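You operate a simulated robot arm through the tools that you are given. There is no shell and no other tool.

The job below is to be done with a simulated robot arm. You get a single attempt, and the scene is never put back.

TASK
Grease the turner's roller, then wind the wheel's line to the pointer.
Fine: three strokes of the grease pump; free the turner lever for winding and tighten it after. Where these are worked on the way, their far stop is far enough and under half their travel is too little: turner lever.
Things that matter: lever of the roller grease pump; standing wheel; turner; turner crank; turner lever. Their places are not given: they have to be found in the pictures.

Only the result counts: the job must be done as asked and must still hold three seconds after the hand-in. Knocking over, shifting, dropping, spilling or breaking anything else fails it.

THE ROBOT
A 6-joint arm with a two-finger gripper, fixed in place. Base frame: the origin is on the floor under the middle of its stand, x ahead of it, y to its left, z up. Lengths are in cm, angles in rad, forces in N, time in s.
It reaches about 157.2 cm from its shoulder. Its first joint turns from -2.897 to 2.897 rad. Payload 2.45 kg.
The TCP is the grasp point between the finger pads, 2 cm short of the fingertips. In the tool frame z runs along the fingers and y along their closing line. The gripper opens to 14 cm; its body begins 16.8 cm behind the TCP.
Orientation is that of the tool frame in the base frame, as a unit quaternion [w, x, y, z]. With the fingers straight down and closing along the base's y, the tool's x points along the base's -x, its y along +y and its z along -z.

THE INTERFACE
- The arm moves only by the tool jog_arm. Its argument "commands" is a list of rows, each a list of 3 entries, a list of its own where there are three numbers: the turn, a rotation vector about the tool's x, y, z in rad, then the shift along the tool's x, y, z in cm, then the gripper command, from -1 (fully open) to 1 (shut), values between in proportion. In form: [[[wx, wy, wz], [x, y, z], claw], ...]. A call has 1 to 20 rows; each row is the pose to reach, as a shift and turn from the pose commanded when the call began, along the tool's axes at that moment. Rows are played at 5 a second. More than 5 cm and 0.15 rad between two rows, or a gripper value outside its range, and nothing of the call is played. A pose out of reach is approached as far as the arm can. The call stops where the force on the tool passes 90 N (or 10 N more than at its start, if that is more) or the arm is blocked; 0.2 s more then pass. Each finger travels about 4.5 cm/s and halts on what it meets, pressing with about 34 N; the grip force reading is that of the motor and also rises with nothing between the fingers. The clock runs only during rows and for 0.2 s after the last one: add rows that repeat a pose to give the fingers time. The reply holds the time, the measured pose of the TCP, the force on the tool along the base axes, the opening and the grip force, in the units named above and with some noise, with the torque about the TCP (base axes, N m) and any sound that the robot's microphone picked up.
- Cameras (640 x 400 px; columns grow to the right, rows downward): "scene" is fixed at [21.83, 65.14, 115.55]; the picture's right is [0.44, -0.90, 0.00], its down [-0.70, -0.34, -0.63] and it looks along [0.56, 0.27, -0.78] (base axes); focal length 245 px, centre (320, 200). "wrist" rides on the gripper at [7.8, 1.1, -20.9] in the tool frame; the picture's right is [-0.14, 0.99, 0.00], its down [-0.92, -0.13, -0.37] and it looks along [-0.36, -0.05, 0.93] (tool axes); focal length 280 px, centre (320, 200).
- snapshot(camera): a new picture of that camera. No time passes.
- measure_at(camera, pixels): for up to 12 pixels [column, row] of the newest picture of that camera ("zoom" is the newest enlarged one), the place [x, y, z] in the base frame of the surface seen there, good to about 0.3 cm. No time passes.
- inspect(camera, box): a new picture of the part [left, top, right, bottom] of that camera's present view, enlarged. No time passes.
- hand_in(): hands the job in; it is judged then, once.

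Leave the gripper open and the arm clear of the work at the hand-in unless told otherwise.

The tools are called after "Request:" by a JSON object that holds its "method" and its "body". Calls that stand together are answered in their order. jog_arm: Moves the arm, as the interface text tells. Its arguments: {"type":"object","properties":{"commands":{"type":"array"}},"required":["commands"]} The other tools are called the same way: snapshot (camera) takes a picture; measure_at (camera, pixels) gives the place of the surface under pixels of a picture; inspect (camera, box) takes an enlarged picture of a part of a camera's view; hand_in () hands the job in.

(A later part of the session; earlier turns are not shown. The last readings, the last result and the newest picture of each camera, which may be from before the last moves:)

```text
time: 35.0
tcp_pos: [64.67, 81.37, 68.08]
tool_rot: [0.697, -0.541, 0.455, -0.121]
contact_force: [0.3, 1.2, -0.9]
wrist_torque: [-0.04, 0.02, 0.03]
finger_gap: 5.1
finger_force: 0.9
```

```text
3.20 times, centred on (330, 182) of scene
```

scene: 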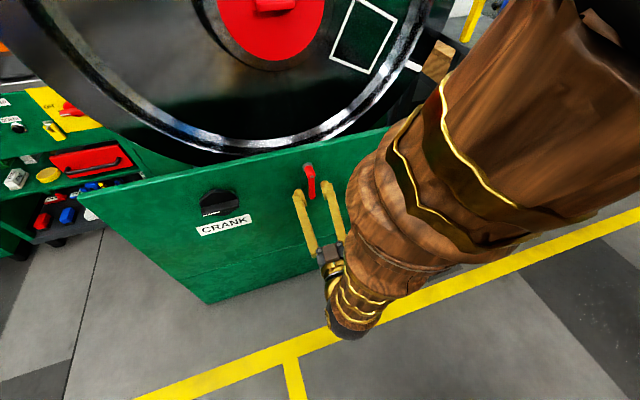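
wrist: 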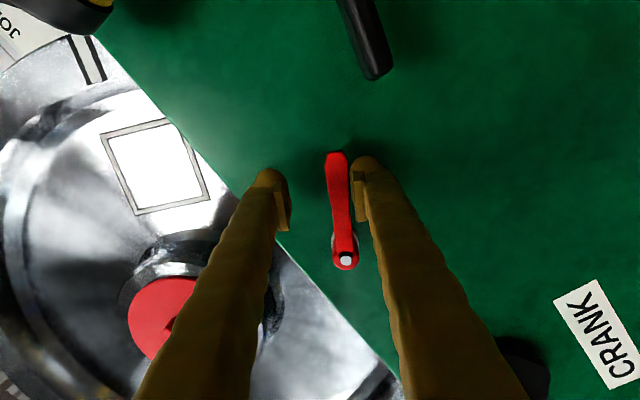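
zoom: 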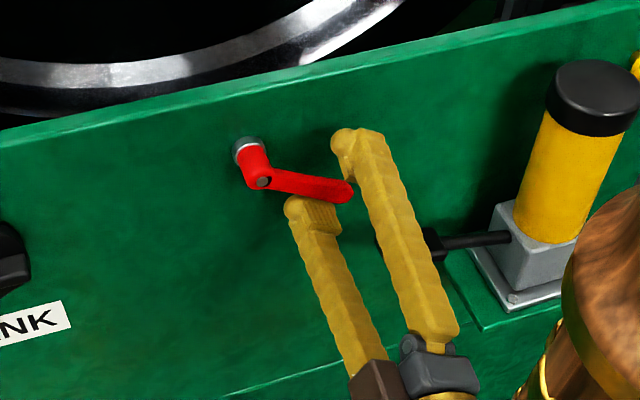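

The lever keeps following (about 58° now, still low force). I'll continue along the arc toward its stop.

Request:
{"method": "jog_arm", "body": {"commands": [[[0, 0, -0.14], [-0.259, -0.878, 0], 0.286], [[0, 0, -0.28], [-0.638, -1.711, 0], 0.286], [[0, 0, -0.42], [-1.13, -2.483, 0], 0.286], [[0, 0, -0.56], [-1.725, -3.179, 0], 0.286], [[0, 0, -0.7], [-2.411, -3.785, 0], 0.286]]}}

Request:
{"method": "snapshot", "body": {"camera": "wrist"}}

Request:
{"method": "inspect", "body": {"camera": "scene", "box": [230, 120, 430, 245]}}

```text
time: 36.2
tcp_pos: [64.34, 81.36, 72.32]
tool_rot: [-0.609, 0.667, -0.241, 0.353]
contact_force: [-60.0, -54.8, -10.1]
wrist_torque: [-0.95, 2.76, -0.45]
finger_gap: 6.09
finger_force: 7.5
```

```text
taken
```

wrist: 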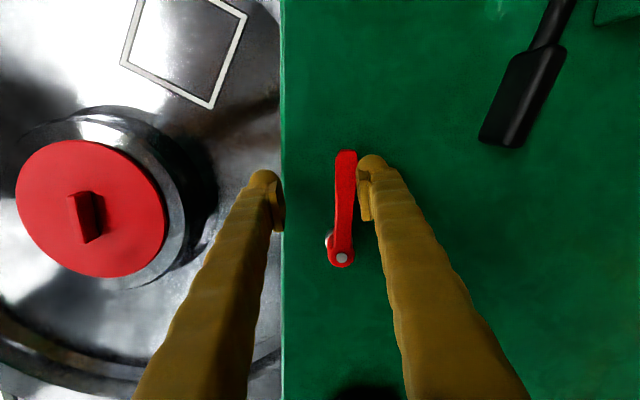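

```text
3.20 times, centred on (330, 182) of scene
```

zoom: 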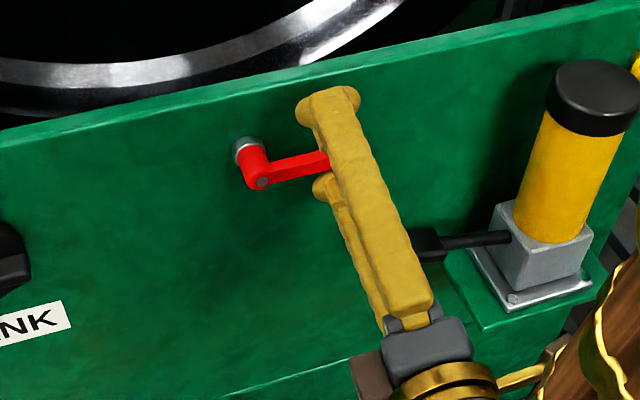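

The lever is about horizontal now, and there is an axial push of about 80 N back along the fingers, so something is touching the tips. I'll back out 1 cm along the fingers right away and read the force again.

Request:
{"method": "jog_arm", "body": {"commands": [[[0, 0, 0], [0, 0, -0.5], 0.286], [[0, 0, 0], [0, 0, -1.0], 0.286]]}}

Request:
{"method": "snapshot", "body": {"camera": "wrist"}}

Request:
{"method": "inspect", "body": {"camera": "wrist", "box": [240, 100, 440, 300]}}

```text
time: 36.8
tcp_pos: [63.71, 80.86, 72.49]
tool_rot: [-0.614, 0.664, -0.242, 0.353]
contact_force: [-18.8, -27.2, -12.2]
wrist_torque: [-1.0, 0.87, -0.53]
finger_gap: 6.17
finger_force: 8.2
```

```text
taken
```

wrist: 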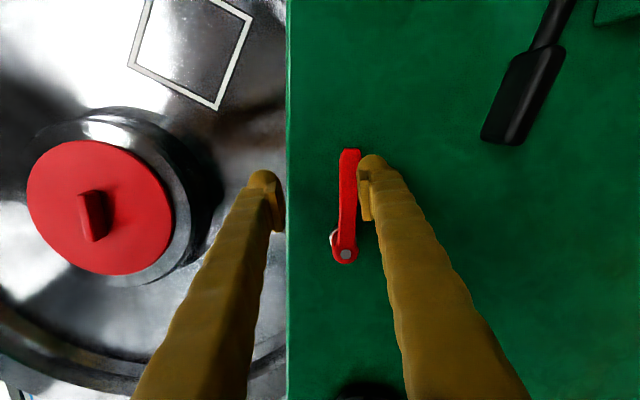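

```text
2.00 times, centred on (340, 200) of wrist
```

zoom: 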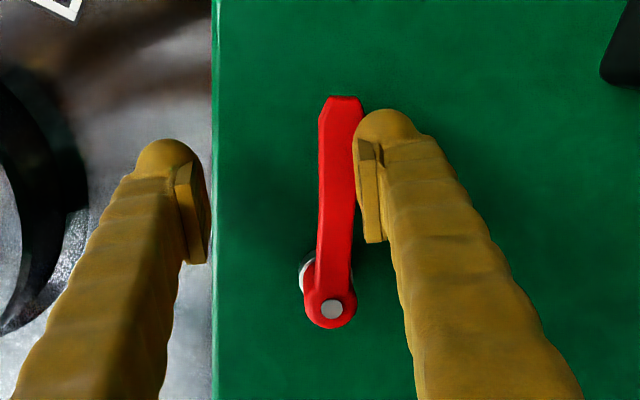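

There's still some push with the lever against its stop. I'll relieve the finger downward (away from the lever) and see whether the lever stays and the force drops.

Request:
{"method": "jog_arm", "body": {"commands": [[[0, 0, 0], [0, 0.5, 0], 0.286], [[0, 0, 0], [0, 1.0, 0], 0.286], [[0, 0, 0], [0, 1.4, 0], 0.286]]}}

Request:
{"method": "inspect", "body": {"camera": "wrist", "box": [240, 100, 440, 300]}}

Request:
{"method": "inspect", "body": {"camera": "scene", "box": [230, 120, 430, 245]}}

```text
time: 37.6
tcp_pos: [63.9, 80.84, 71.28]
tool_rot: [-0.615, 0.663, -0.241, 0.353]
contact_force: [-41.9, -41.7, 12.8]
wrist_torque: [-0.5, 1.24, -0.98]
finger_gap: 4.28
finger_force: 0.1
```

```text
2.00 times, centred on (340, 200) of wrist
```

zoom: 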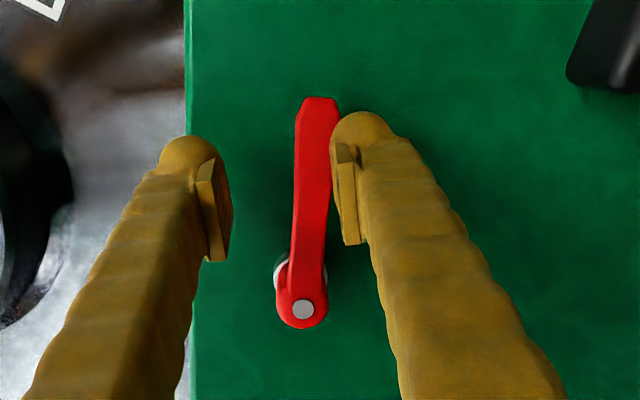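

```text
3.20 times, centred on (330, 182) of scene
```

zoom: 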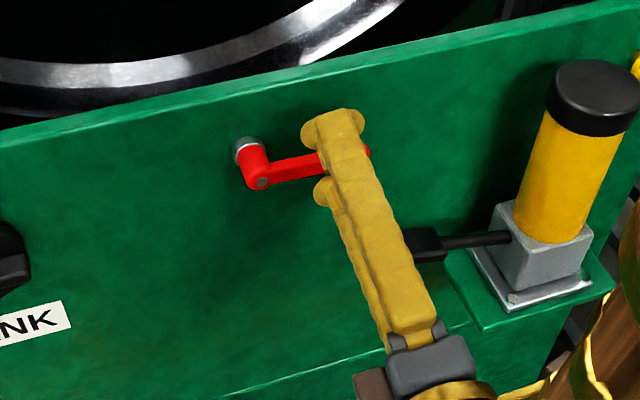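

The axial force persists (about 59 N toward me) and changes sign with friction as I slide, so a fingertip is pressing on something in front. I'll back out another 2 cm in small steps and see at what depth it clears.

Request:
{"method": "jog_arm", "body": {"commands": [[[0, 0, 0], [0, 0, -0.5], 0.286], [[0, 0, 0], [0, 0, -1.0], 0.286], [[0, 0, 0], [0, 0, -1.5], 0.286], [[0, 0, 0], [0, 0, -2.0], 0.286]]}}

Request:
{"method": "snapshot", "body": {"camera": "wrist"}}

Request:
{"method": "snapshot", "body": {"camera": "scene"}}

```text
time: 38.6
tcp_pos: [62.5, 79.48, 71.1]
tool_rot: [-0.614, 0.663, -0.243, 0.353]
contact_force: [0.5, 0.4, -0.6]
wrist_torque: [-0.04, -0.03, -0.02]
finger_gap: 5.0
finger_force: 0.1
```

```text
taken
```

wrist: 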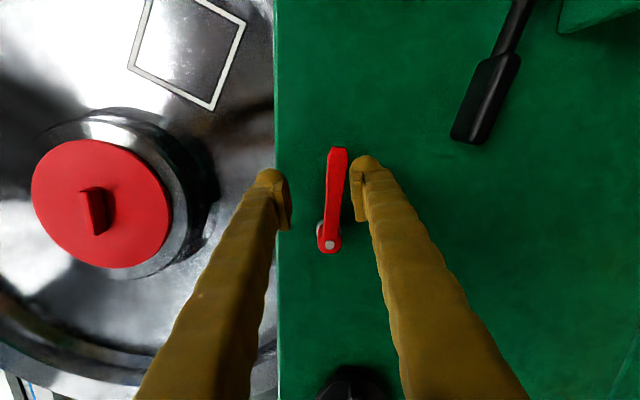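

```text
taken
```

scene: 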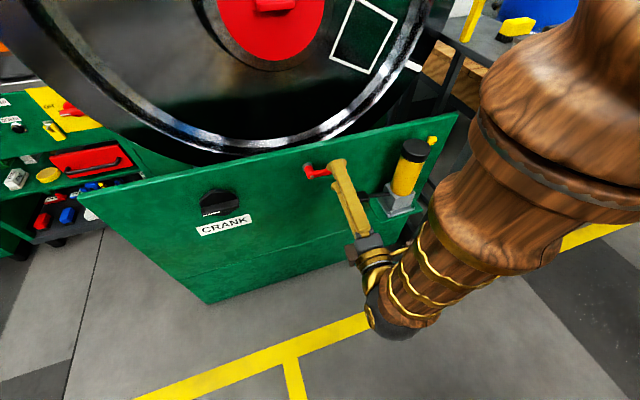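

The force is gone. Let me measure the lever's position now, and the pump and crank to make sure nothing else moved.

Request:
{"method": "measure_at", "body": {"camera": "wrist", "pixels": [[330, 244], [333, 220], [336, 190], [338, 165], [339, 150], [331, 165], [345, 165], [320, 230], [480, 110], [300, 180], [360, 165], [270, 175]]}}

Request:
{"method": "inspect", "body": {"camera": "scene", "box": [260, 130, 420, 230]}}

```text
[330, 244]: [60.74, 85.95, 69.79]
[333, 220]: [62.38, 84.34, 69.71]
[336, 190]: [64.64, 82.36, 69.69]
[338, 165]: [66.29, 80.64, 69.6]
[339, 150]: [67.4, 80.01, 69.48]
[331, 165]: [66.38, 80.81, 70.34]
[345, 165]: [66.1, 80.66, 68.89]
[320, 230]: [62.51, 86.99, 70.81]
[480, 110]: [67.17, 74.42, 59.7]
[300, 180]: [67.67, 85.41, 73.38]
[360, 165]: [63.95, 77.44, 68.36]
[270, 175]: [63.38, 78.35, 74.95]
```

```text
4.00 times, centred on (340, 180) of scene
```

zoom: 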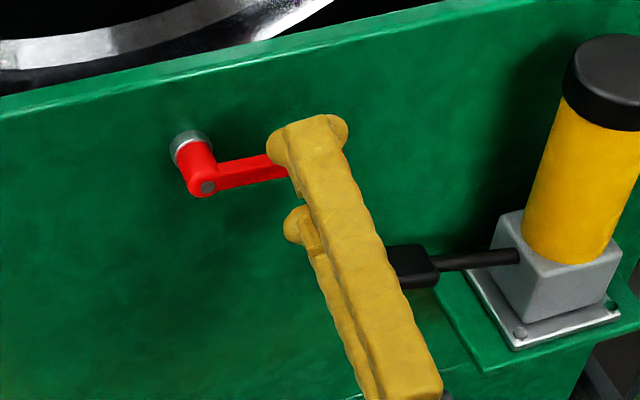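

The lever is now horizontal, pointing right (hub (60.7,86.0,69.8), tip (67.4,80.0,69.5)), a quarter turn from where it hung and against its stop. Next I'll back away and move over in front of the crank, squaring the tool to the panel with the fingers closing vertically across the horizontal bar.

Request:
{"method": "jog_arm", "body": {"commands": [[[0, 0, 0], [0, 0, -4], 0.286], [[0, 0, 0], [0, 0, -8], 0.286], [[0, 0, 0], [0, 0.0, -11], 0], [[0.002, -0.012, 0.025], [-4.2, 0.04, -11], -0.3], [[0.004, -0.024, 0.05], [-8.4, 0.08, -11], -0.5], [[0.006, -0.036, 0.075], [-12.6, 0.12, -11], -0.5], [[0.008, -0.048, 0.1], [-16.8, 0.16, -11], -0.5], [[0.01, -0.06, 0.125], [-21.0, 0.2, -11], -0.5], [[0.012, -0.072, 0.15], [-25.2, 0.24, -11], -0.5], [[0.0138, -0.0845, 0.1763], [-29.2, 0.28, -10.97], -0.5], [[0.0138, -0.0845, 0.1763], [-29.2, 0.28, -10.97], -0.5]]}}

Request:
{"method": "snapshot", "body": {"camera": "wrist"}}

Request:
{"method": "snapshot", "body": {"camera": "scene"}}

```text
time: 41.0
tcp_pos: [35.57, 94.45, 65.83]
tool_rot: [0.656, -0.65, 0.272, -0.271]
contact_force: [-0.1, 0.0, -0.8]
wrist_torque: [0.0, -0.02, 0.02]
finger_gap: 10.48
finger_force: 0.1
```

```text
taken
```

wrist: 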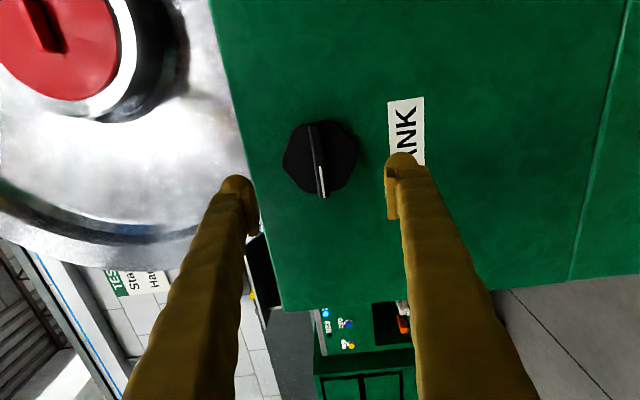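

```text
taken
```

scene: 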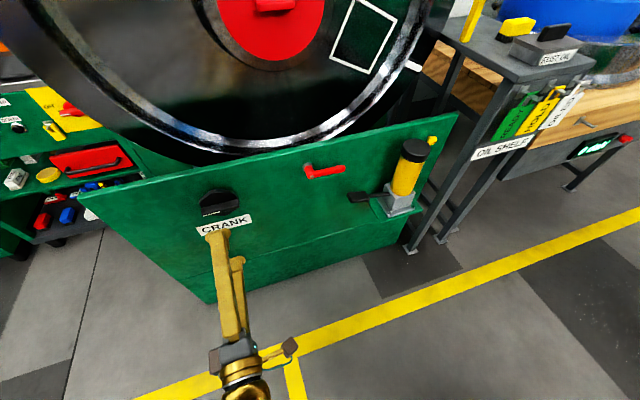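

Now the scene camera has a clear view of the wheel line (413,66) and the pointer near (470,20). The wrist camera sees the crank at (320,158). I'll enlarge and measure its centre and bar.

Request:
{"method": "inspect", "body": {"camera": "wrist", "box": [270, 110, 370, 210]}}

Request:
{"method": "measure_at", "body": {"camera": "wrist", "pixels": [[317, 140], [323, 195], [320, 168], [312, 125], [300, 160], [340, 155], [290, 158], [352, 148], [310, 183], [336, 182], [330, 127], [300, 130]]}}

```text
4.00 times, centred on (320, 160) of wrist
```

zoom: 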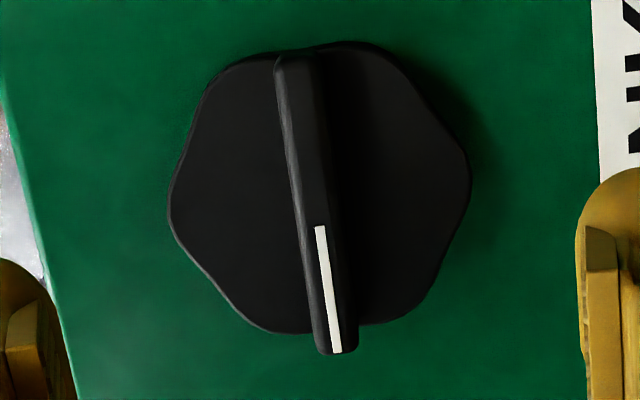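

```text
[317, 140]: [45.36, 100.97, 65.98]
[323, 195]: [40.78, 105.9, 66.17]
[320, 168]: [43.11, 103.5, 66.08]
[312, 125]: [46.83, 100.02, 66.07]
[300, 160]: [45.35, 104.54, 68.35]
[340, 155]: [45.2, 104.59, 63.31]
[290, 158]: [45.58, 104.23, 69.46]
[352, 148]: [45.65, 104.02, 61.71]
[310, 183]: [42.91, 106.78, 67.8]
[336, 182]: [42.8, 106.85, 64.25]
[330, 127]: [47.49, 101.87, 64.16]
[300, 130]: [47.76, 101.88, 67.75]
```

The bar's front is at x+y ≈ 146.5 and the disc's at 149.7. The bar's centre, which is the crank axis, is at about u = −42.0, z = 65.9. I'll go in to TCP (43.4,102.8,65.9), keeping the tips just short of the disc, and close on the bar.

Request:
{"method": "jog_arm", "body": {"commands": [[[0, 0, 0], [-0.12, 0, 3.8], -0.5], [[0, 0, 0], [-0.25, 0, 7.6], -0.5], [[0, 0, 0], [-0.37, 0, 11.3], -0.5], [[0, 0, 0], [-0.37, 0, 11.3], 0], [[0, 0, 0], [-0.37, 0, 11.3], 0.5], [[0, 0, 0], [-0.37, 0, 11.3], 1], [[0, 0, 0], [-0.37, 0, 11.3], 1], [[0, 0, 0], [-0.37, 0, 11.3], 1], [[0, 0, 0], [-0.37, 0, 11.3], 1]]}}

Request:
{"method": "snapshot", "body": {"camera": "wrist"}}

Request:
{"method": "inspect", "body": {"camera": "scene", "box": [160, 160, 320, 260]}}

```text
time: 43.0
tcp_pos: [43.49, 102.77, 65.83]
tool_rot: [0.657, -0.649, 0.272, -0.271]
contact_force: [-1.1, -2.9, 9.3]
wrist_torque: [0.02, -0.11, -0.06]
finger_gap: 1.36
finger_force: 23.1
```

```text
taken
```

wrist: 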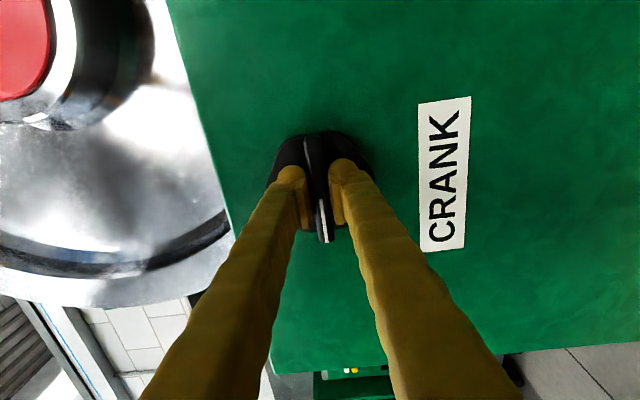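

```text
4.00 times, centred on (240, 210) of scene
```

zoom: 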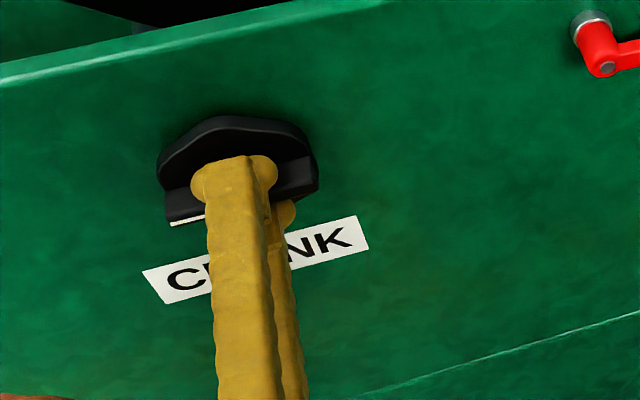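

The bar is gripped (gap 1.36 cm). I'll take a baseline close-up of the wheel line and pointer, then turn the crank about 0.45 rad clockwise (positive about tool z) as a test.

Request:
{"method": "inspect", "body": {"camera": "scene", "box": [340, 0, 500, 100]}}

Request:
{"method": "jog_arm", "body": {"commands": [[[0, 0, 0], [0, -0.15, 0], 1], [[0, 0, 0.1], [0, -0.15, 0], 1], [[0, 0, 0.2], [0, -0.15, 0], 1], [[0, 0, 0.3], [0, -0.15, 0], 1], [[0, 0, 0.4], [0, -0.15, 0], 1], [[0, 0, 0.45], [0, -0.15, 0], 1]]}}

Request:
{"method": "inspect", "body": {"camera": "scene", "box": [340, 0, 500, 100]}}

Request:
{"method": "snapshot", "body": {"camera": "wrist"}}

```text
4.00 times, centred on (420, 50) of scene
```

zoom: 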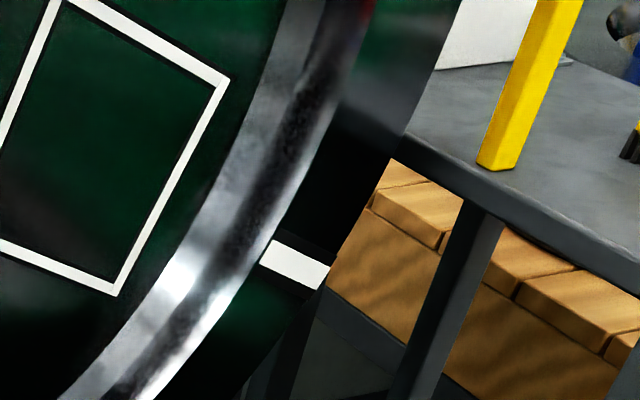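

```text
time: 44.4
tcp_pos: [43.36, 102.49, 66.04]
tool_rot: [0.7, -0.573, 0.41, -0.117]
contact_force: [12.9, 34.4, -29.9]
wrist_torque: [-0.22, 0.09, 0.05]
finger_gap: 1.33
finger_force: 40.1
```

```text
4.00 times, centred on (420, 50) of scene
```

zoom: 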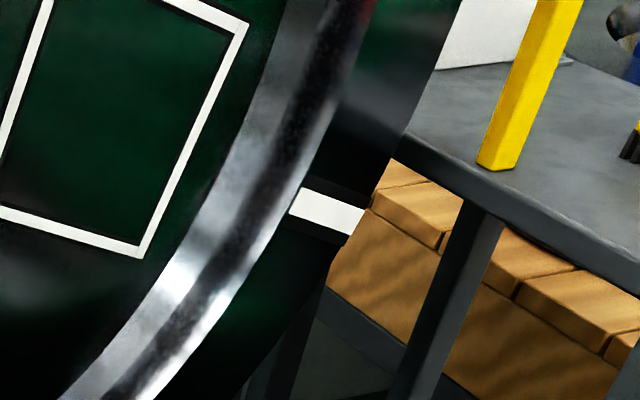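

```text
taken
```

wrist: 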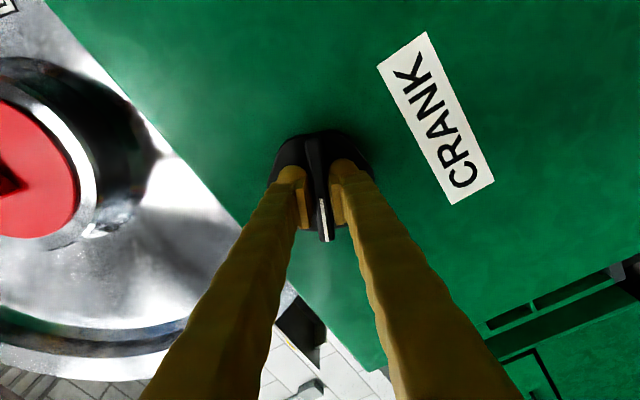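

Turning clockwise moves the wheel's line up toward the pointer. There is some side load (about 30 N) because my turning centre is slightly off the crank axis. I'll measure the line to get the ratio.

Request:
{"method": "measure_at", "body": {"camera": "zoom", "pixels": [[300, 205], [327, 217], [350, 228], [520, 130], [545, 50], [560, 5]]}}

Request:
{"method": "snapshot", "body": {"camera": "scene"}}

```text
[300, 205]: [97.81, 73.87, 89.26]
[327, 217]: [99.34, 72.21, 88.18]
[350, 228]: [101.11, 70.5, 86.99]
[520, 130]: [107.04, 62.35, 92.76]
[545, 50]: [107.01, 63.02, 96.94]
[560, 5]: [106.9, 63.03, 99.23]
```

```text
taken
```

scene: 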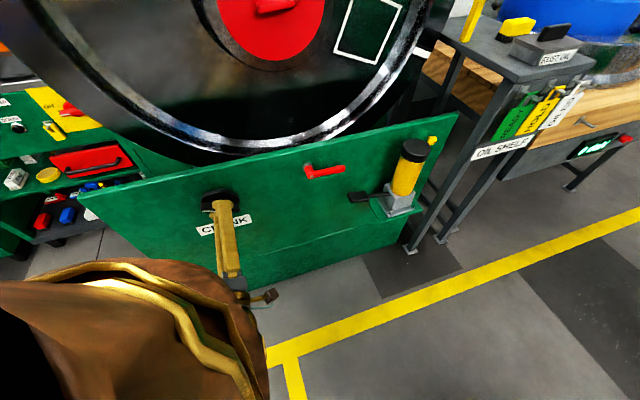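

The ratio is about 5.4 crank degrees per wheel degree, so roughly 2 more radians clockwise are needed. The roll limit is close in that direction, so I'll let go, check that the wheel holds, and re-measure the crank axis before regripping half a turn back.

Request:
{"method": "jog_arm", "body": {"commands": [[[0, 0, 0.45], [0, 0, 0], 0.5], [[0, 0, 0.45], [0, 0, 0], 0], [[0, 0, 0.45], [0, 0, 0], -0.5]]}}

```text
refused: row 1 steps farther than a row can; nothing moved
```

That was my mistake: shifts are counted from the present pose, so it should be zeros. Opening in place now.

Request:
{"method": "jog_arm", "body": {"commands": [[[0, 0, 0], [0, 0, 0], 0.5], [[0, 0, 0], [0, 0, 0], 0], [[0, 0, 0], [0, 0, 0], -0.5], [[0, 0, 0], [0, 0, 0], -0.5], [[0, 0, 0], [0, 0, 0], -0.5], [[0, 0, 0], [0, 0, -4], -0.5], [[0, 0, 0], [0, 0, -8], -0.5], [[0, 0, 0], [0, 0, -11], -0.5], [[0, 0, 0], [0, 0, -11], -0.5]]}}

Request:
{"method": "inspect", "body": {"camera": "wrist", "box": [250, 100, 390, 240]}}

Request:
{"method": "inspect", "body": {"camera": "scene", "box": [340, 0, 500, 100]}}

```text
time: 46.4
tcp_pos: [35.36, 94.74, 66.08]
tool_rot: [0.701, -0.573, 0.409, -0.117]
contact_force: [0.1, -0.4, 0.7]
wrist_torque: [0.0, -0.02, 0.02]
finger_gap: 10.51
finger_force: 0.0
```

```text
2.86 times, centred on (320, 170) of wrist
```

zoom: 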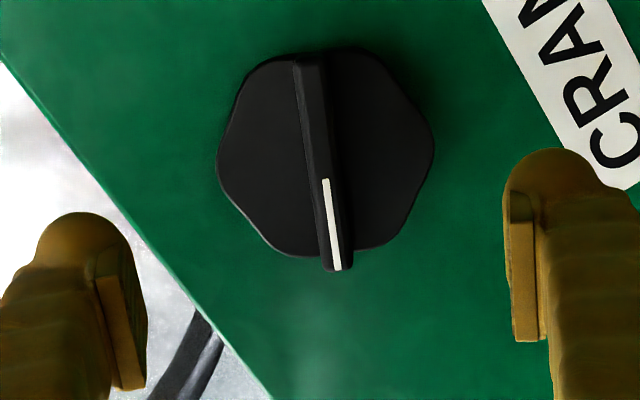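

```text
4.00 times, centred on (420, 50) of scene
```

zoom: 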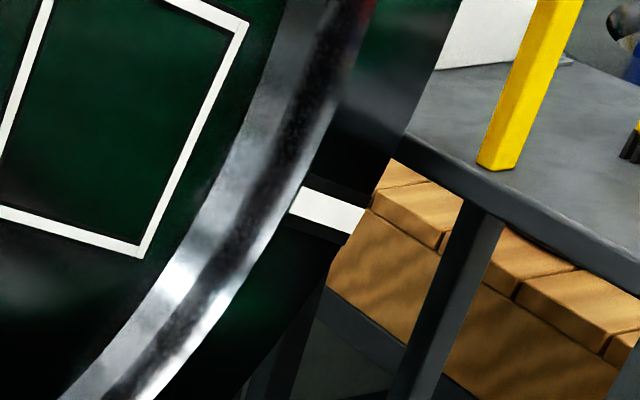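

The wheel held its position. I'll take a fresh wrist picture and measure the bar and disc.

Request:
{"method": "snapshot", "body": {"camera": "wrist"}}

Request:
{"method": "inspect", "body": {"camera": "wrist", "box": [270, 110, 370, 210]}}

Request:
{"method": "measure_at", "body": {"camera": "zoom", "pixels": [[300, 70], [340, 335], [318, 200], [312, 150], [330, 260], [200, 200], [440, 160], [260, 100], [400, 260], [230, 280], [420, 100], [345, 300]]}}

```text
taken
```

wrist: 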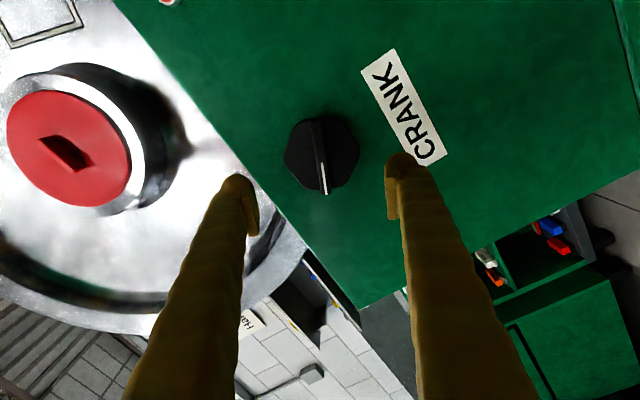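

```text
4.00 times, centred on (320, 160) of wrist
```

zoom: 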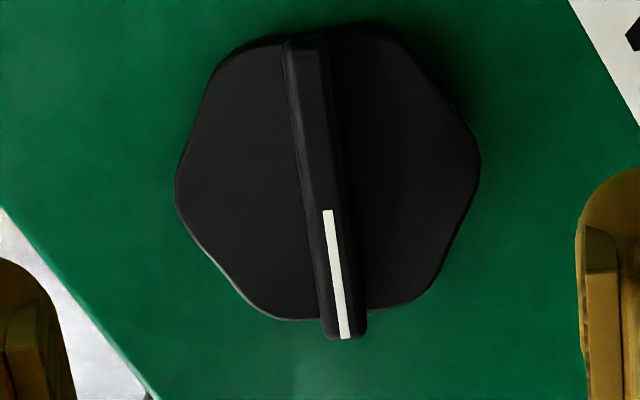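

```text
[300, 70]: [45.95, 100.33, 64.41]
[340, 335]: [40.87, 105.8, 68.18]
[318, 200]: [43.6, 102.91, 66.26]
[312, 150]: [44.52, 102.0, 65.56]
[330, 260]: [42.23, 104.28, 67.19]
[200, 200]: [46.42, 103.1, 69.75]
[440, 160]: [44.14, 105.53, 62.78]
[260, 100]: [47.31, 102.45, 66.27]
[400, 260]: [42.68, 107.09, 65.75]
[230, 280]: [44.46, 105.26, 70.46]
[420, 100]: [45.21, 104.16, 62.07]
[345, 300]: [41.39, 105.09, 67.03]
```

The bar's centre stays at about u = −41.9, z = 66.1 in both positions, so the axis is well known. Now I'll roll the open gripper back half a turn at the standoff to get a fresh range for clockwise winding.

Request:
{"method": "jog_arm", "body": {"commands": [[[0, 0, -0.148], [0, 0, 0], -0.5], [[0, 0, -0.296], [0, 0, 0], -0.5], [[0, 0, -0.444], [0, 0, 0], -0.5], [[0, 0, -0.592], [0, 0, 0], -0.5], [[0, 0, -0.74], [0, 0, 0], -0.5], [[0, 0, -0.888], [0, 0, 0], -0.5], [[0, 0, -1.036], [0, 0, 0], -0.5], [[0, 0, -1.184], [0, 0, 0], -0.5], [[0, 0, -1.332], [0, 0, 0], -0.5], [[0, 0, -1.48], [0, 0, 0], -0.5], [[0, 0, -1.628], [0, 0, 0], -0.5], [[0, 0, -1.776], [0, 0, 0], -0.5], [[0, 0, -1.924], [0, 0, 0], -0.5], [[0, 0, -2.072], [0, 0, 0], -0.5], [[0, 0, -2.22], [0, 0, 0], -0.5], [[0, 0, -2.368], [0, 0, 0], -0.5], [[0, 0, -2.516], [0, 0, 0], -0.5], [[0, 0, -2.664], [0, 0, 0], -0.5], [[0, 0, -2.812], [0, 0, 0], -0.5], [[0, 0, -2.96], [0, 0, 0], -0.5]]}}

Request:
{"method": "snapshot", "body": {"camera": "wrist"}}

Request:
{"method": "snapshot", "body": {"camera": "scene"}}

```text
time: 50.6
tcp_pos: [35.54, 94.97, 66.07]
tool_rot: [0.054, 0.459, 0.534, 0.708]
contact_force: [0.2, -0.7, -0.5]
wrist_torque: [-0.03, 0.02, 0.03]
finger_gap: 10.51
finger_force: 0.1
```

```text
taken
```

wrist: 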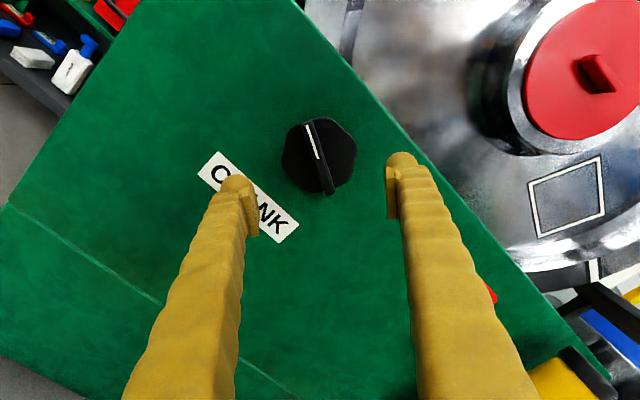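

```text
taken
```

scene: 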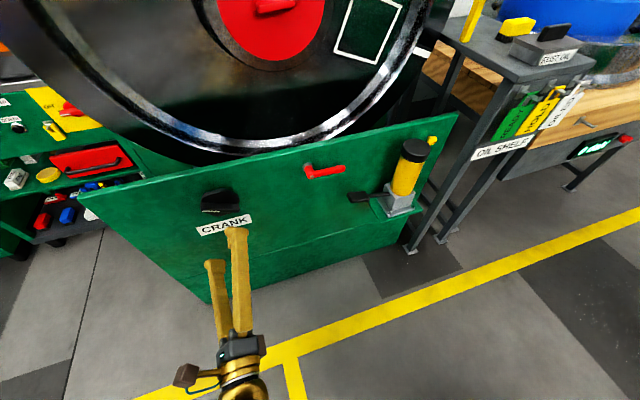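

The whole half-turn is reachable. The line is still visible at (593,268). I'll add the last 0.166 rad to line up with the bar, go in and grip.

Request:
{"method": "jog_arm", "body": {"commands": [[[0, 0, -0.083], [-0.05, 0.03, 0], -0.5], [[0, 0, -0.166], [-0.1, 0.07, 0], -0.5], [[0, 0, -0.166], [-0.1, 0.07, 3.7], -0.5], [[0, 0, -0.166], [-0.1, 0.07, 7.4], -0.5], [[0, 0, -0.166], [-0.1, 0.07, 11.0], -0.5], [[0, 0, -0.166], [-0.1, 0.07, 11.0], 0], [[0, 0, -0.166], [-0.1, 0.07, 11.0], 0.5], [[0, 0, -0.166], [-0.1, 0.07, 11.0], 1], [[0, 0, -0.166], [-0.1, 0.07, 11.0], 1], [[0, 0, -0.166], [-0.1, 0.07, 11.0], 1], [[0, 0, -0.166], [-0.1, 0.07, 11.0], 1]]}}

Request:
{"method": "snapshot", "body": {"camera": "wrist"}}

```text
time: 53.0
tcp_pos: [43.3, 102.5, 66.0]
tool_rot: [0.112, 0.414, 0.571, 0.7]
contact_force: [-2.4, 9.6, -10.5]
wrist_torque: [-0.08, 0.06, 0.11]
finger_gap: 1.33
finger_force: 23.3
```

```text
taken
```

wrist: 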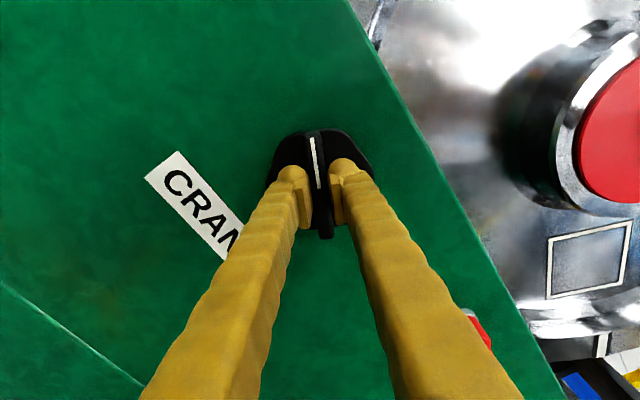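

Gripped with small forces. I'll relieve 0.15 cm and wind clockwise 1.7 rad, then check the line.

Request:
{"method": "jog_arm", "body": {"commands": [[[0, 0, 0], [0, -0.12, 0], 1], [[0, 0, 0.1], [0, -0.12, 0], 1], [[0, 0, 0.2], [0, -0.12, 0], 1], [[0, 0, 0.3], [0, -0.12, 0], 1], [[0, 0, 0.4], [0, -0.12, 0], 1], [[0, 0, 0.5], [0, -0.12, 0], 1], [[0, 0, 0.6], [0, -0.12, 0], 1], [[0, 0, 0.7], [0, -0.12, 0], 1], [[0, 0, 0.8], [0, -0.12, 0], 1], [[0, 0, 0.8], [0, -0.12, 0], 1]]}}

Request:
{"method": "snapshot", "body": {"camera": "wrist"}}

Request:
{"method": "snapshot", "body": {"camera": "scene"}}

Request:
{"method": "inspect", "body": {"camera": "scene", "box": [340, 0, 500, 100]}}

```text
time: 55.2
tcp_pos: [43.27, 102.68, 65.91]
tool_rot: [-0.171, 0.603, 0.364, 0.689]
contact_force: [-25.0, 29.2, -22.8]
wrist_torque: [-0.16, 0.07, 0.36]
finger_gap: 1.32
finger_force: 39.5
```

```text
taken
```

wrist: 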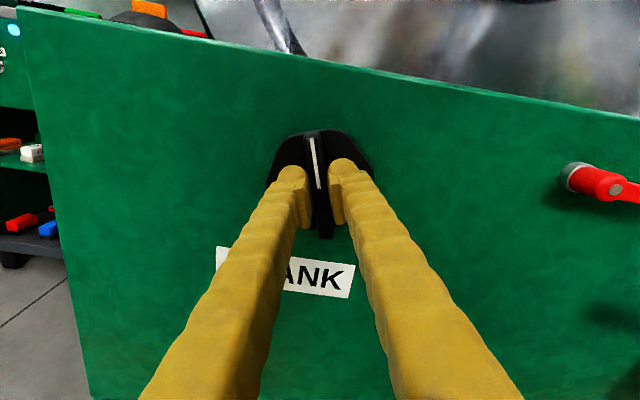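

```text
taken
```

scene: 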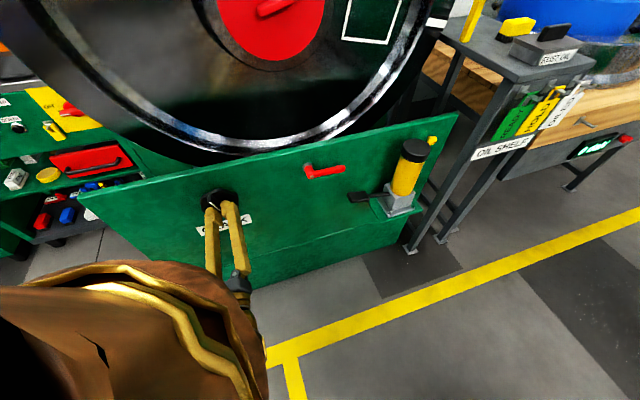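

```text
4.00 times, centred on (420, 50) of scene
```

zoom: 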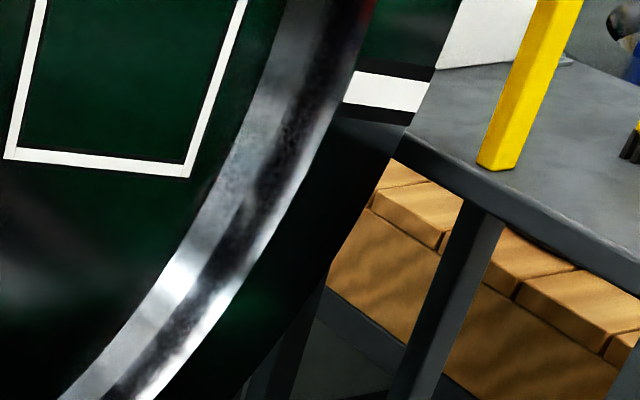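

The line has moved up further, now at (385,90) in the enlarged view. I'll measure it while it's still in frame.

Request:
{"method": "measure_at", "body": {"camera": "zoom", "pixels": [[352, 87], [385, 92], [415, 98], [345, 102], [405, 110], [360, 72]]}}

```text
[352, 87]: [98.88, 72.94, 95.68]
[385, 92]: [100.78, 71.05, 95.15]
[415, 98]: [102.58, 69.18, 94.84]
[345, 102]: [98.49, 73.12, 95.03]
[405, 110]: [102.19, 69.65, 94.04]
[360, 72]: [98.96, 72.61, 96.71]
```

The line is now about 9.7° below horizontal with a consistent 41.3 cm radius about the hub. The pointer's tip is about 1.5° above hub height, so about 11° of wheel remain, which is roughly 0.9 rad of crank. I'll wind 0.8 rad with a small centring correction, then look directly.

Request:
{"method": "jog_arm", "body": {"commands": [[[0, 0, 0], [0.2, -0.09, 0], 1], [[0, 0, 0.1], [0.2, -0.09, 0], 1], [[0, 0, 0.2], [0.2, -0.09, 0], 1], [[0, 0, 0.3], [0.2, -0.09, 0], 1], [[0, 0, 0.4], [0.2, -0.09, 0], 1], [[0, 0, 0.5], [0.2, -0.09, 0], 1], [[0, 0, 0.6], [0.2, -0.09, 0], 1], [[0, 0, 0.7], [0.2, -0.09, 0], 1], [[0, 0, 0.8], [0.2, -0.09, 0], 1], [[0, 0, 0.8], [0.2, -0.09, 0], 1]]}}

Request:
{"method": "snapshot", "body": {"camera": "wrist"}}

Request:
{"method": "inspect", "body": {"camera": "scene", "box": [340, 0, 500, 100]}}

```text
time: 57.4
tcp_pos: [43.2, 102.63, 66.16]
tool_rot: [-0.426, 0.697, 0.099, 0.568]
contact_force: [-12.2, -4.6, -23.2]
wrist_torque: [-0.18, 0.11, 0.05]
finger_gap: 1.29
finger_force: 39.8
```

```text
taken
```

wrist: 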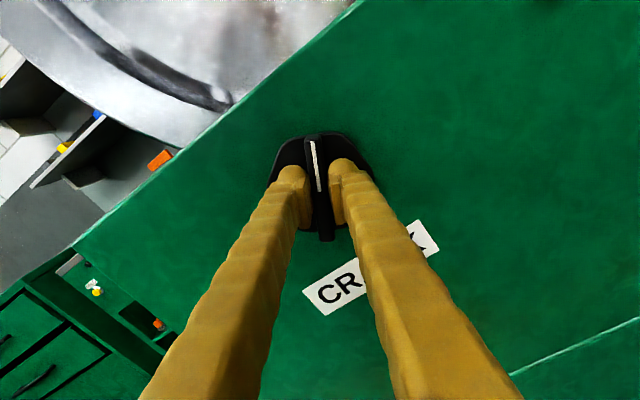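

```text
4.00 times, centred on (420, 50) of scene
```

zoom: 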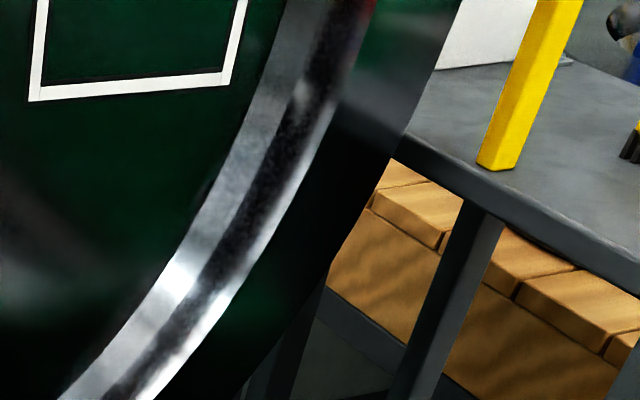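

The line is out of the scene camera's frame now. I'll release the crank, back off, and move the wrist camera to see the line and pointer together.

Request:
{"method": "jog_arm", "body": {"commands": [[[0, 0, 0], [0, 0, 0], 0.5], [[0, 0, 0], [0, 0, 0], 0], [[0, 0, 0], [0, 0, 0], -0.5], [[0, 0, 0], [0, 0, -3.7], -0.5], [[0, 0, 0], [0, 0, -7.4], -0.5], [[0, 0, 0], [0, 0, -11], -0.5], [[0, 0, -0.148], [2.21, 0.18, -11.5], -0.5], [[0, 0, -0.296], [4.42, 0.37, -12.1], -0.5], [[0, 0, -0.444], [6.63, 0.55, -12.6], -0.5], [[0, 0, -0.592], [8.84, 0.74, -13.1], -0.5], [[0, 0, -0.74], [11.05, 0.92, -13.6], -0.5], [[0, 0, -0.888], [13.26, 1.1, -14.2], -0.5], [[0, 0, -1.036], [15.47, 1.29, -14.7], -0.5], [[0, 0, -1.184], [17.68, 1.47, -15.2], -0.5], [[0, 0, -1.332], [19.89, 1.66, -15.8], -0.5], [[0, 0, -1.48], [22.1, 1.84, -16.3], -0.5], [[0, 0, -1.628], [24.31, 2.02, -16.8], -0.5], [[0, 0, -1.776], [26.52, 2.21, -17.3], -0.5], [[0, 0, -1.924], [28.73, 2.39, -17.9], -0.5], [[0, 0, -2.07], [30.97, 2.58, -18.4], -0.5]]}}

Request:
{"method": "snapshot", "body": {"camera": "wrist"}}

Request:
{"method": "snapshot", "body": {"camera": "scene"}}

```text
time: 61.6
tcp_pos: [42.09, 77.47, 91.88]
tool_rot: [0.272, 0.269, 0.651, 0.656]
contact_force: [0.3, 0.0, -0.4]
wrist_torque: [-0.01, 0.0, 0.0]
finger_gap: 10.49
finger_force: 0.0
```

```text
taken
```

wrist: 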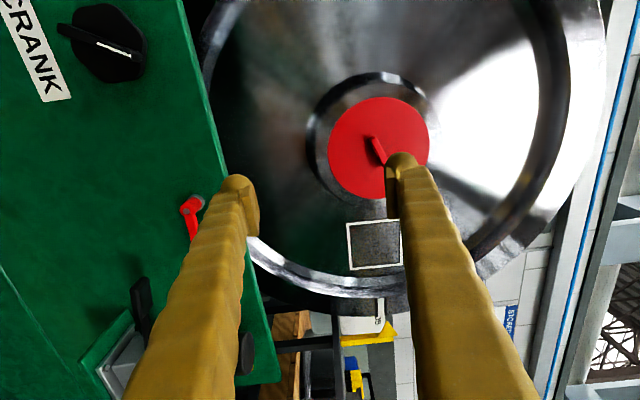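

```text
taken
```

scene: 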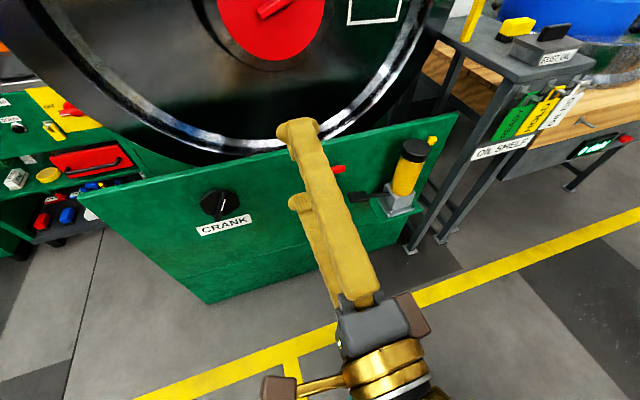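

I can see the line at (380,308) and the yellow pointer tip near (390,325). I'll enlarge that and measure.

Request:
{"method": "inspect", "body": {"camera": "wrist", "box": [330, 280, 430, 360]}}

Request:
{"method": "measure_at", "body": {"camera": "wrist", "pixels": [[380, 301], [380, 308], [380, 313], [390, 326], [389, 330], [388, 335], [377, 145], [378, 155], [346, 150], [410, 150], [392, 338], [384, 338]]}}

```text
5.00 times, centred on (380, 320) of wrist
```

zoom: 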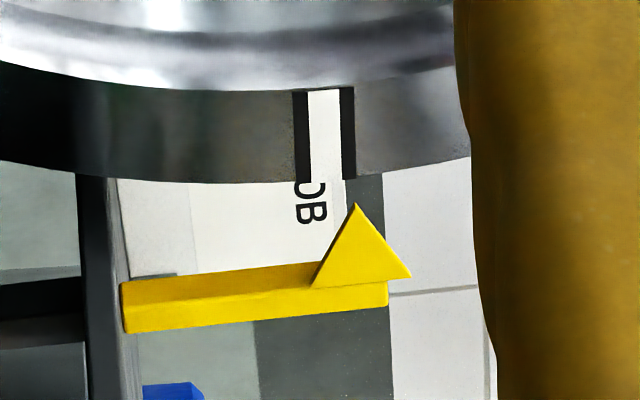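

```text
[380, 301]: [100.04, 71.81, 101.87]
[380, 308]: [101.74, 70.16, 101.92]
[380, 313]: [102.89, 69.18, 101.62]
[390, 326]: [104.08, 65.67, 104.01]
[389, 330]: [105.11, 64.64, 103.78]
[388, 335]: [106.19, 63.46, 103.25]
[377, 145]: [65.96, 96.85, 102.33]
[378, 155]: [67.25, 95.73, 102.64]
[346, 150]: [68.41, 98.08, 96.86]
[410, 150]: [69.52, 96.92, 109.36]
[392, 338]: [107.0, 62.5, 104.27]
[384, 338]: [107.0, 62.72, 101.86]
```

The line is just below the pointer: extended outward it passes about 1.5 cm under the tip, so about 1.9° of wheel remains, or 0.15 rad of crank. I'll retrace my path back to the crank at the same angle.

Request:
{"method": "jog_arm", "body": {"commands": [[[0, 0, 0.148], [1.214, -1.848, 0.5], -0.5], [[0, 0, 0.296], [2.429, -3.696, 1.06], -0.5], [[0, 0, 0.444], [3.643, -5.544, 1.59], -0.5], [[0, 0, 0.592], [4.857, -7.391, 2.1], -0.5], [[0, 0, 0.74], [6.071, -9.239, 2.64], -0.5], [[0, 0, 0.888], [7.286, -11.087, 3.17], -0.5], [[0, 0, 1.036], [8.5, -12.935, 3.7], -0.5], [[0, 0, 1.184], [9.714, -14.783, 4.2], -0.5], [[0, 0, 1.332], [10.929, -16.631, 4.76], -0.5], [[0, 0, 1.48], [12.143, -18.479, 5.29], -0.5], [[0, 0, 1.628], [13.357, -20.326, 5.8], -0.5], [[0, 0, 1.776], [14.571, -22.174, 6.34], -0.5], [[0, 0, 1.924], [15.786, -24.022, 6.87], -0.5], [[0, 0, 2.07], [17.0, -25.87, 7.4], -0.5], [[0, 0, 2.07], [17.0, -25.87, 7.4], -0.5]]}}

Request:
{"method": "snapshot", "body": {"camera": "wrist"}}

Request:
{"method": "inspect", "body": {"camera": "wrist", "box": [270, 110, 370, 210]}}

```text
time: 64.8
tcp_pos: [35.56, 94.76, 66.23]
tool_rot: [-0.426, 0.697, 0.1, 0.568]
contact_force: [-1.2, -0.4, -0.4]
wrist_torque: [-0.02, 0.02, 0.0]
finger_gap: 10.51
finger_force: 0.0
```

```text
taken
```

wrist: 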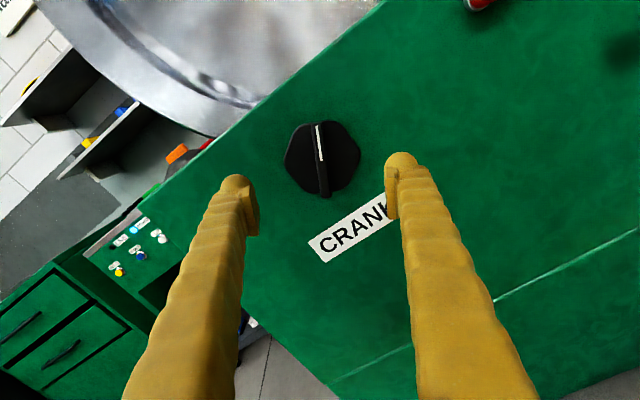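

```text
4.00 times, centred on (320, 160) of wrist
```

zoom: 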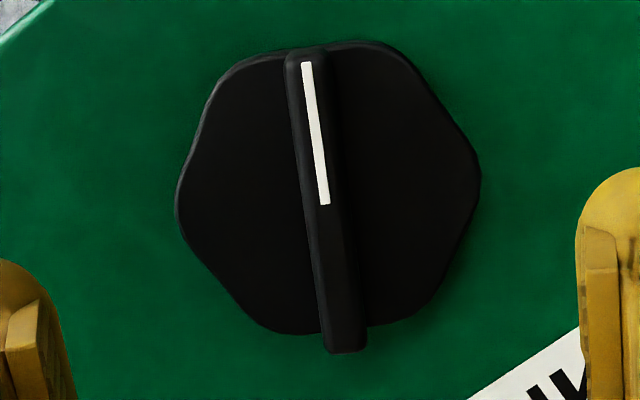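

The gripper is lined up with the bar again. I'll go in, grip, and turn clockwise 0.15 rad.

Request:
{"method": "jog_arm", "body": {"commands": [[[0, 0, 0], [-0.07, -0.02, 3.7], -0.5], [[0, 0, 0], [-0.14, -0.04, 7.4], -0.5], [[0, 0, 0], [-0.2, -0.05, 10.9], -0.5], [[0, 0, 0], [-0.2, -0.05, 10.9], 0], [[0, 0, 0], [-0.2, -0.05, 10.9], 0.5], [[0, 0, 0], [-0.2, -0.05, 10.9], 1], [[0, 0, 0], [-0.2, -0.05, 10.9], 1], [[0, 0, 0], [-0.2, -0.05, 10.9], 1], [[0, 0, 0], [-0.2, -0.05, 10.9], 1], [[0, 0, 0.05], [-0.2, -0.05, 10.9], 1], [[0, 0, 0.1], [-0.2, -0.05, 10.9], 1], [[0, 0, 0.15], [-0.2, -0.05, 10.9], 1], [[0, 0, 0.15], [-0.2, -0.05, 10.9], 1]]}}

Request:
{"method": "inspect", "body": {"camera": "scene", "box": [340, 0, 500, 100]}}

```text
time: 67.6
tcp_pos: [43.29, 102.53, 66.08]
tool_rot: [-0.466, 0.703, 0.047, 0.535]
contact_force: [4.2, -42.2, 5.6]
wrist_torque: [0.0, -0.08, -0.39]
finger_gap: 1.32
finger_force: 39.5
```

```text
4.00 times, centred on (420, 50) of scene
```

zoom: 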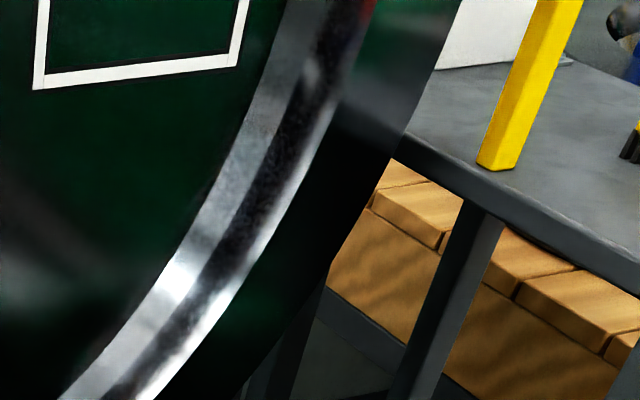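

The wheel moved by about the right amount (the square's corner shifted about 20 px in the enlarged view). I'll release, back off and check from the same viewpoint.

Request:
{"method": "jog_arm", "body": {"commands": [[[0, 0, 0], [0, 0, 0], -0.5], [[0, 0, 0], [0, 0, 0], -0.5], [[0, 0, 0], [0, 0, -3.7], -0.5], [[0, 0, 0], [0, 0, -7.4], -0.5], [[0, 0, 0], [0, 0, -11], -0.5], [[0, 0, -0.148], [2.07, -0.14, -11.5], -0.5], [[0, 0, -0.296], [4.13, -0.28, -12.0], -0.5], [[0, 0, -0.444], [6.2, -0.41, -12.5], -0.5], [[0, 0, -0.592], [8.27, -0.55, -13.0], -0.5], [[0, 0, -0.74], [10.33, -0.69, -13.5], -0.5], [[0, 0, -0.888], [12.4, -0.83, -14.0], -0.5], [[0, 0, -1.036], [14.47, -0.97, -14.5], -0.5], [[0, 0, -1.184], [16.53, -1.1, -15.0], -0.5], [[0, 0, -1.332], [18.6, -1.24, -15.5], -0.5], [[0, 0, -1.48], [20.67, -1.38, -16.0], -0.5], [[0, 0, -1.628], [22.73, -1.52, -16.4], -0.5], [[0, 0, -1.776], [24.8, -1.66, -16.9], -0.5], [[0, 0, -1.924], [26.87, -1.79, -17.4], -0.5], [[0, 0, -2.072], [28.93, -1.93, -17.9], -0.5], [[0, 0, -2.22], [31.0, -2.07, -18.4], -0.5]]}}

Request:
{"method": "snapshot", "body": {"camera": "wrist"}}

Request:
{"method": "inspect", "body": {"camera": "wrist", "box": [330, 280, 430, 360]}}

```text
time: 71.8
tcp_pos: [41.99, 77.44, 92.02]
tool_rot: [0.272, 0.27, 0.652, 0.655]
contact_force: [0.2, -0.4, -0.2]
wrist_torque: [0.0, 0.01, -0.02]
finger_gap: 10.51
finger_force: 0.0
```

```text
taken
```

wrist: 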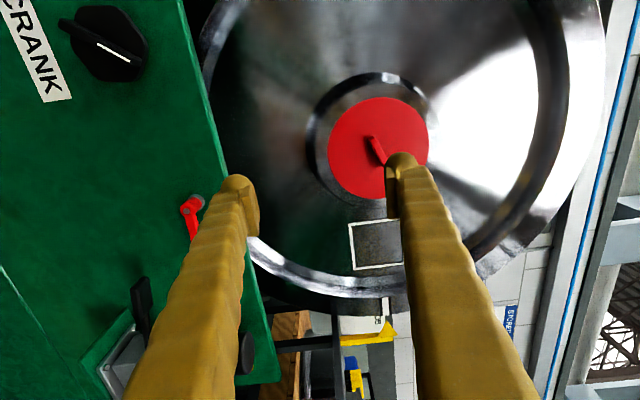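

```text
5.00 times, centred on (380, 320) of wrist
```

zoom: 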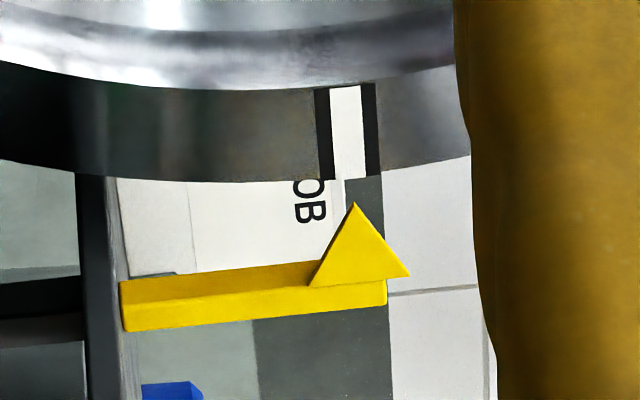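

The white line now points almost exactly at the arrow tip: its extension is at about x=352 against the tip at 355 in the enlarged view. I'll measure several points to check for parallax.

Request:
{"method": "measure_at", "body": {"camera": "zoom", "pixels": [[342, 95], [345, 110], [346, 125], [348, 140], [350, 155], [351, 170], [355, 210], [355, 218], [356, 230], [357, 245], [358, 255], [359, 265]]}}

Request:
{"method": "measure_at", "body": {"camera": "wrist", "pixels": [[332, 150], [340, 120], [350, 170], [360, 105], [378, 100], [395, 105], [410, 115], [420, 135], [340, 175], [355, 190], [365, 195], [345, 115]]}}

```text
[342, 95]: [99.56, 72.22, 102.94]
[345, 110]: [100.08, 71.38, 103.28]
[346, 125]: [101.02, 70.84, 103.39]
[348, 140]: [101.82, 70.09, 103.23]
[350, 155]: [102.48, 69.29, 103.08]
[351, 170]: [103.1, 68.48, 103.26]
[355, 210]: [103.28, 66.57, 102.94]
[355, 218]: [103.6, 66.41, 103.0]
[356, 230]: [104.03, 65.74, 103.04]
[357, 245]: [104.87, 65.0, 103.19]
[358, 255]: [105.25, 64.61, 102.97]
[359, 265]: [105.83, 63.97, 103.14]
```

```text
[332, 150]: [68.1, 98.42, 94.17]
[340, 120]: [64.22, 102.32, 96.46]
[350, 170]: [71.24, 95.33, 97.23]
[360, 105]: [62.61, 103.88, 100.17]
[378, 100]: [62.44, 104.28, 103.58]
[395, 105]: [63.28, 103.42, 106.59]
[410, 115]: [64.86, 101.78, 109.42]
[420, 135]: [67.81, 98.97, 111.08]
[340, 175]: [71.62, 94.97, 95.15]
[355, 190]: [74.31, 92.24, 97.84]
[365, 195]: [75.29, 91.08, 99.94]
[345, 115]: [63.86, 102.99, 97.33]
```

Line and pointer agree: the line lies at z ≈ 103.2 ± 0.2 and the pointer's axis at z ≈ 103.05, with the hub centre at about 103.2. That's within about 0.2°, so winding is done. Now I'll tighten the lever, moving to a standoff in front of its arm with the fingers above and below.

Request:
{"method": "jog_arm", "body": {"commands": [[[0, -0.015, 0], [-2.0, -3.7, 1.1], -0.2], [[0, -0.03, 0], [-3.9, -7.4, 2.3], 0.1], [[0, -0.045, 0], [-5.9, -11.1, 3.4], 0.286], [[0, -0.06, 0], [-7.8, -14.9, 4.5], 0.286], [[0, -0.075, 0], [-9.8, -18.6, 5.7], 0.286], [[0, -0.087, 0], [-11.73, -22.3, 6.78], 0.286], [[0, -0.087, 0], [-11.73, -22.3, 6.78], 0.286], [[0, -0.087, 0], [-11.73, -22.3, 6.78], 0.286]]}}

Request:
{"method": "snapshot", "body": {"camera": "wrist"}}

Request:
{"method": "snapshot", "body": {"camera": "scene"}}

```text
time: 73.6
tcp_pos: [55.09, 74.12, 69.81]
tool_rot: [0.299, 0.298, 0.638, 0.644]
contact_force: [-0.7, -1.2, -0.7]
wrist_torque: [-0.04, -0.02, -0.01]
finger_gap: 5.0
finger_force: 0.1
```

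```text
taken
```

wrist: 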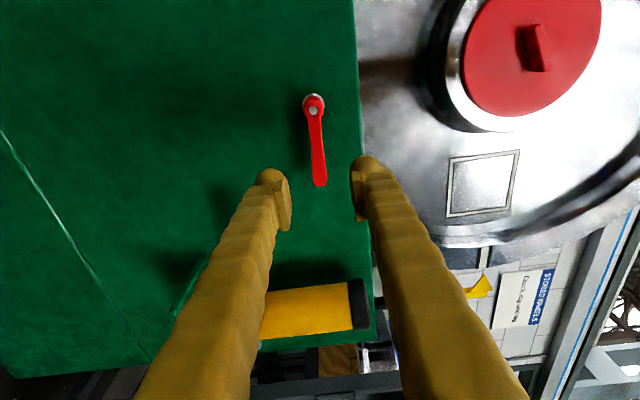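

```text
taken
```

scene: 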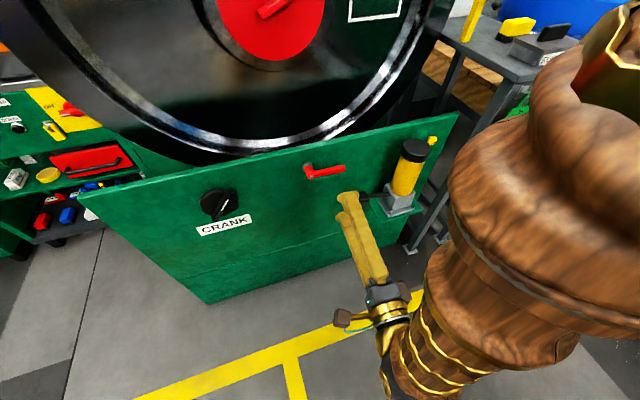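

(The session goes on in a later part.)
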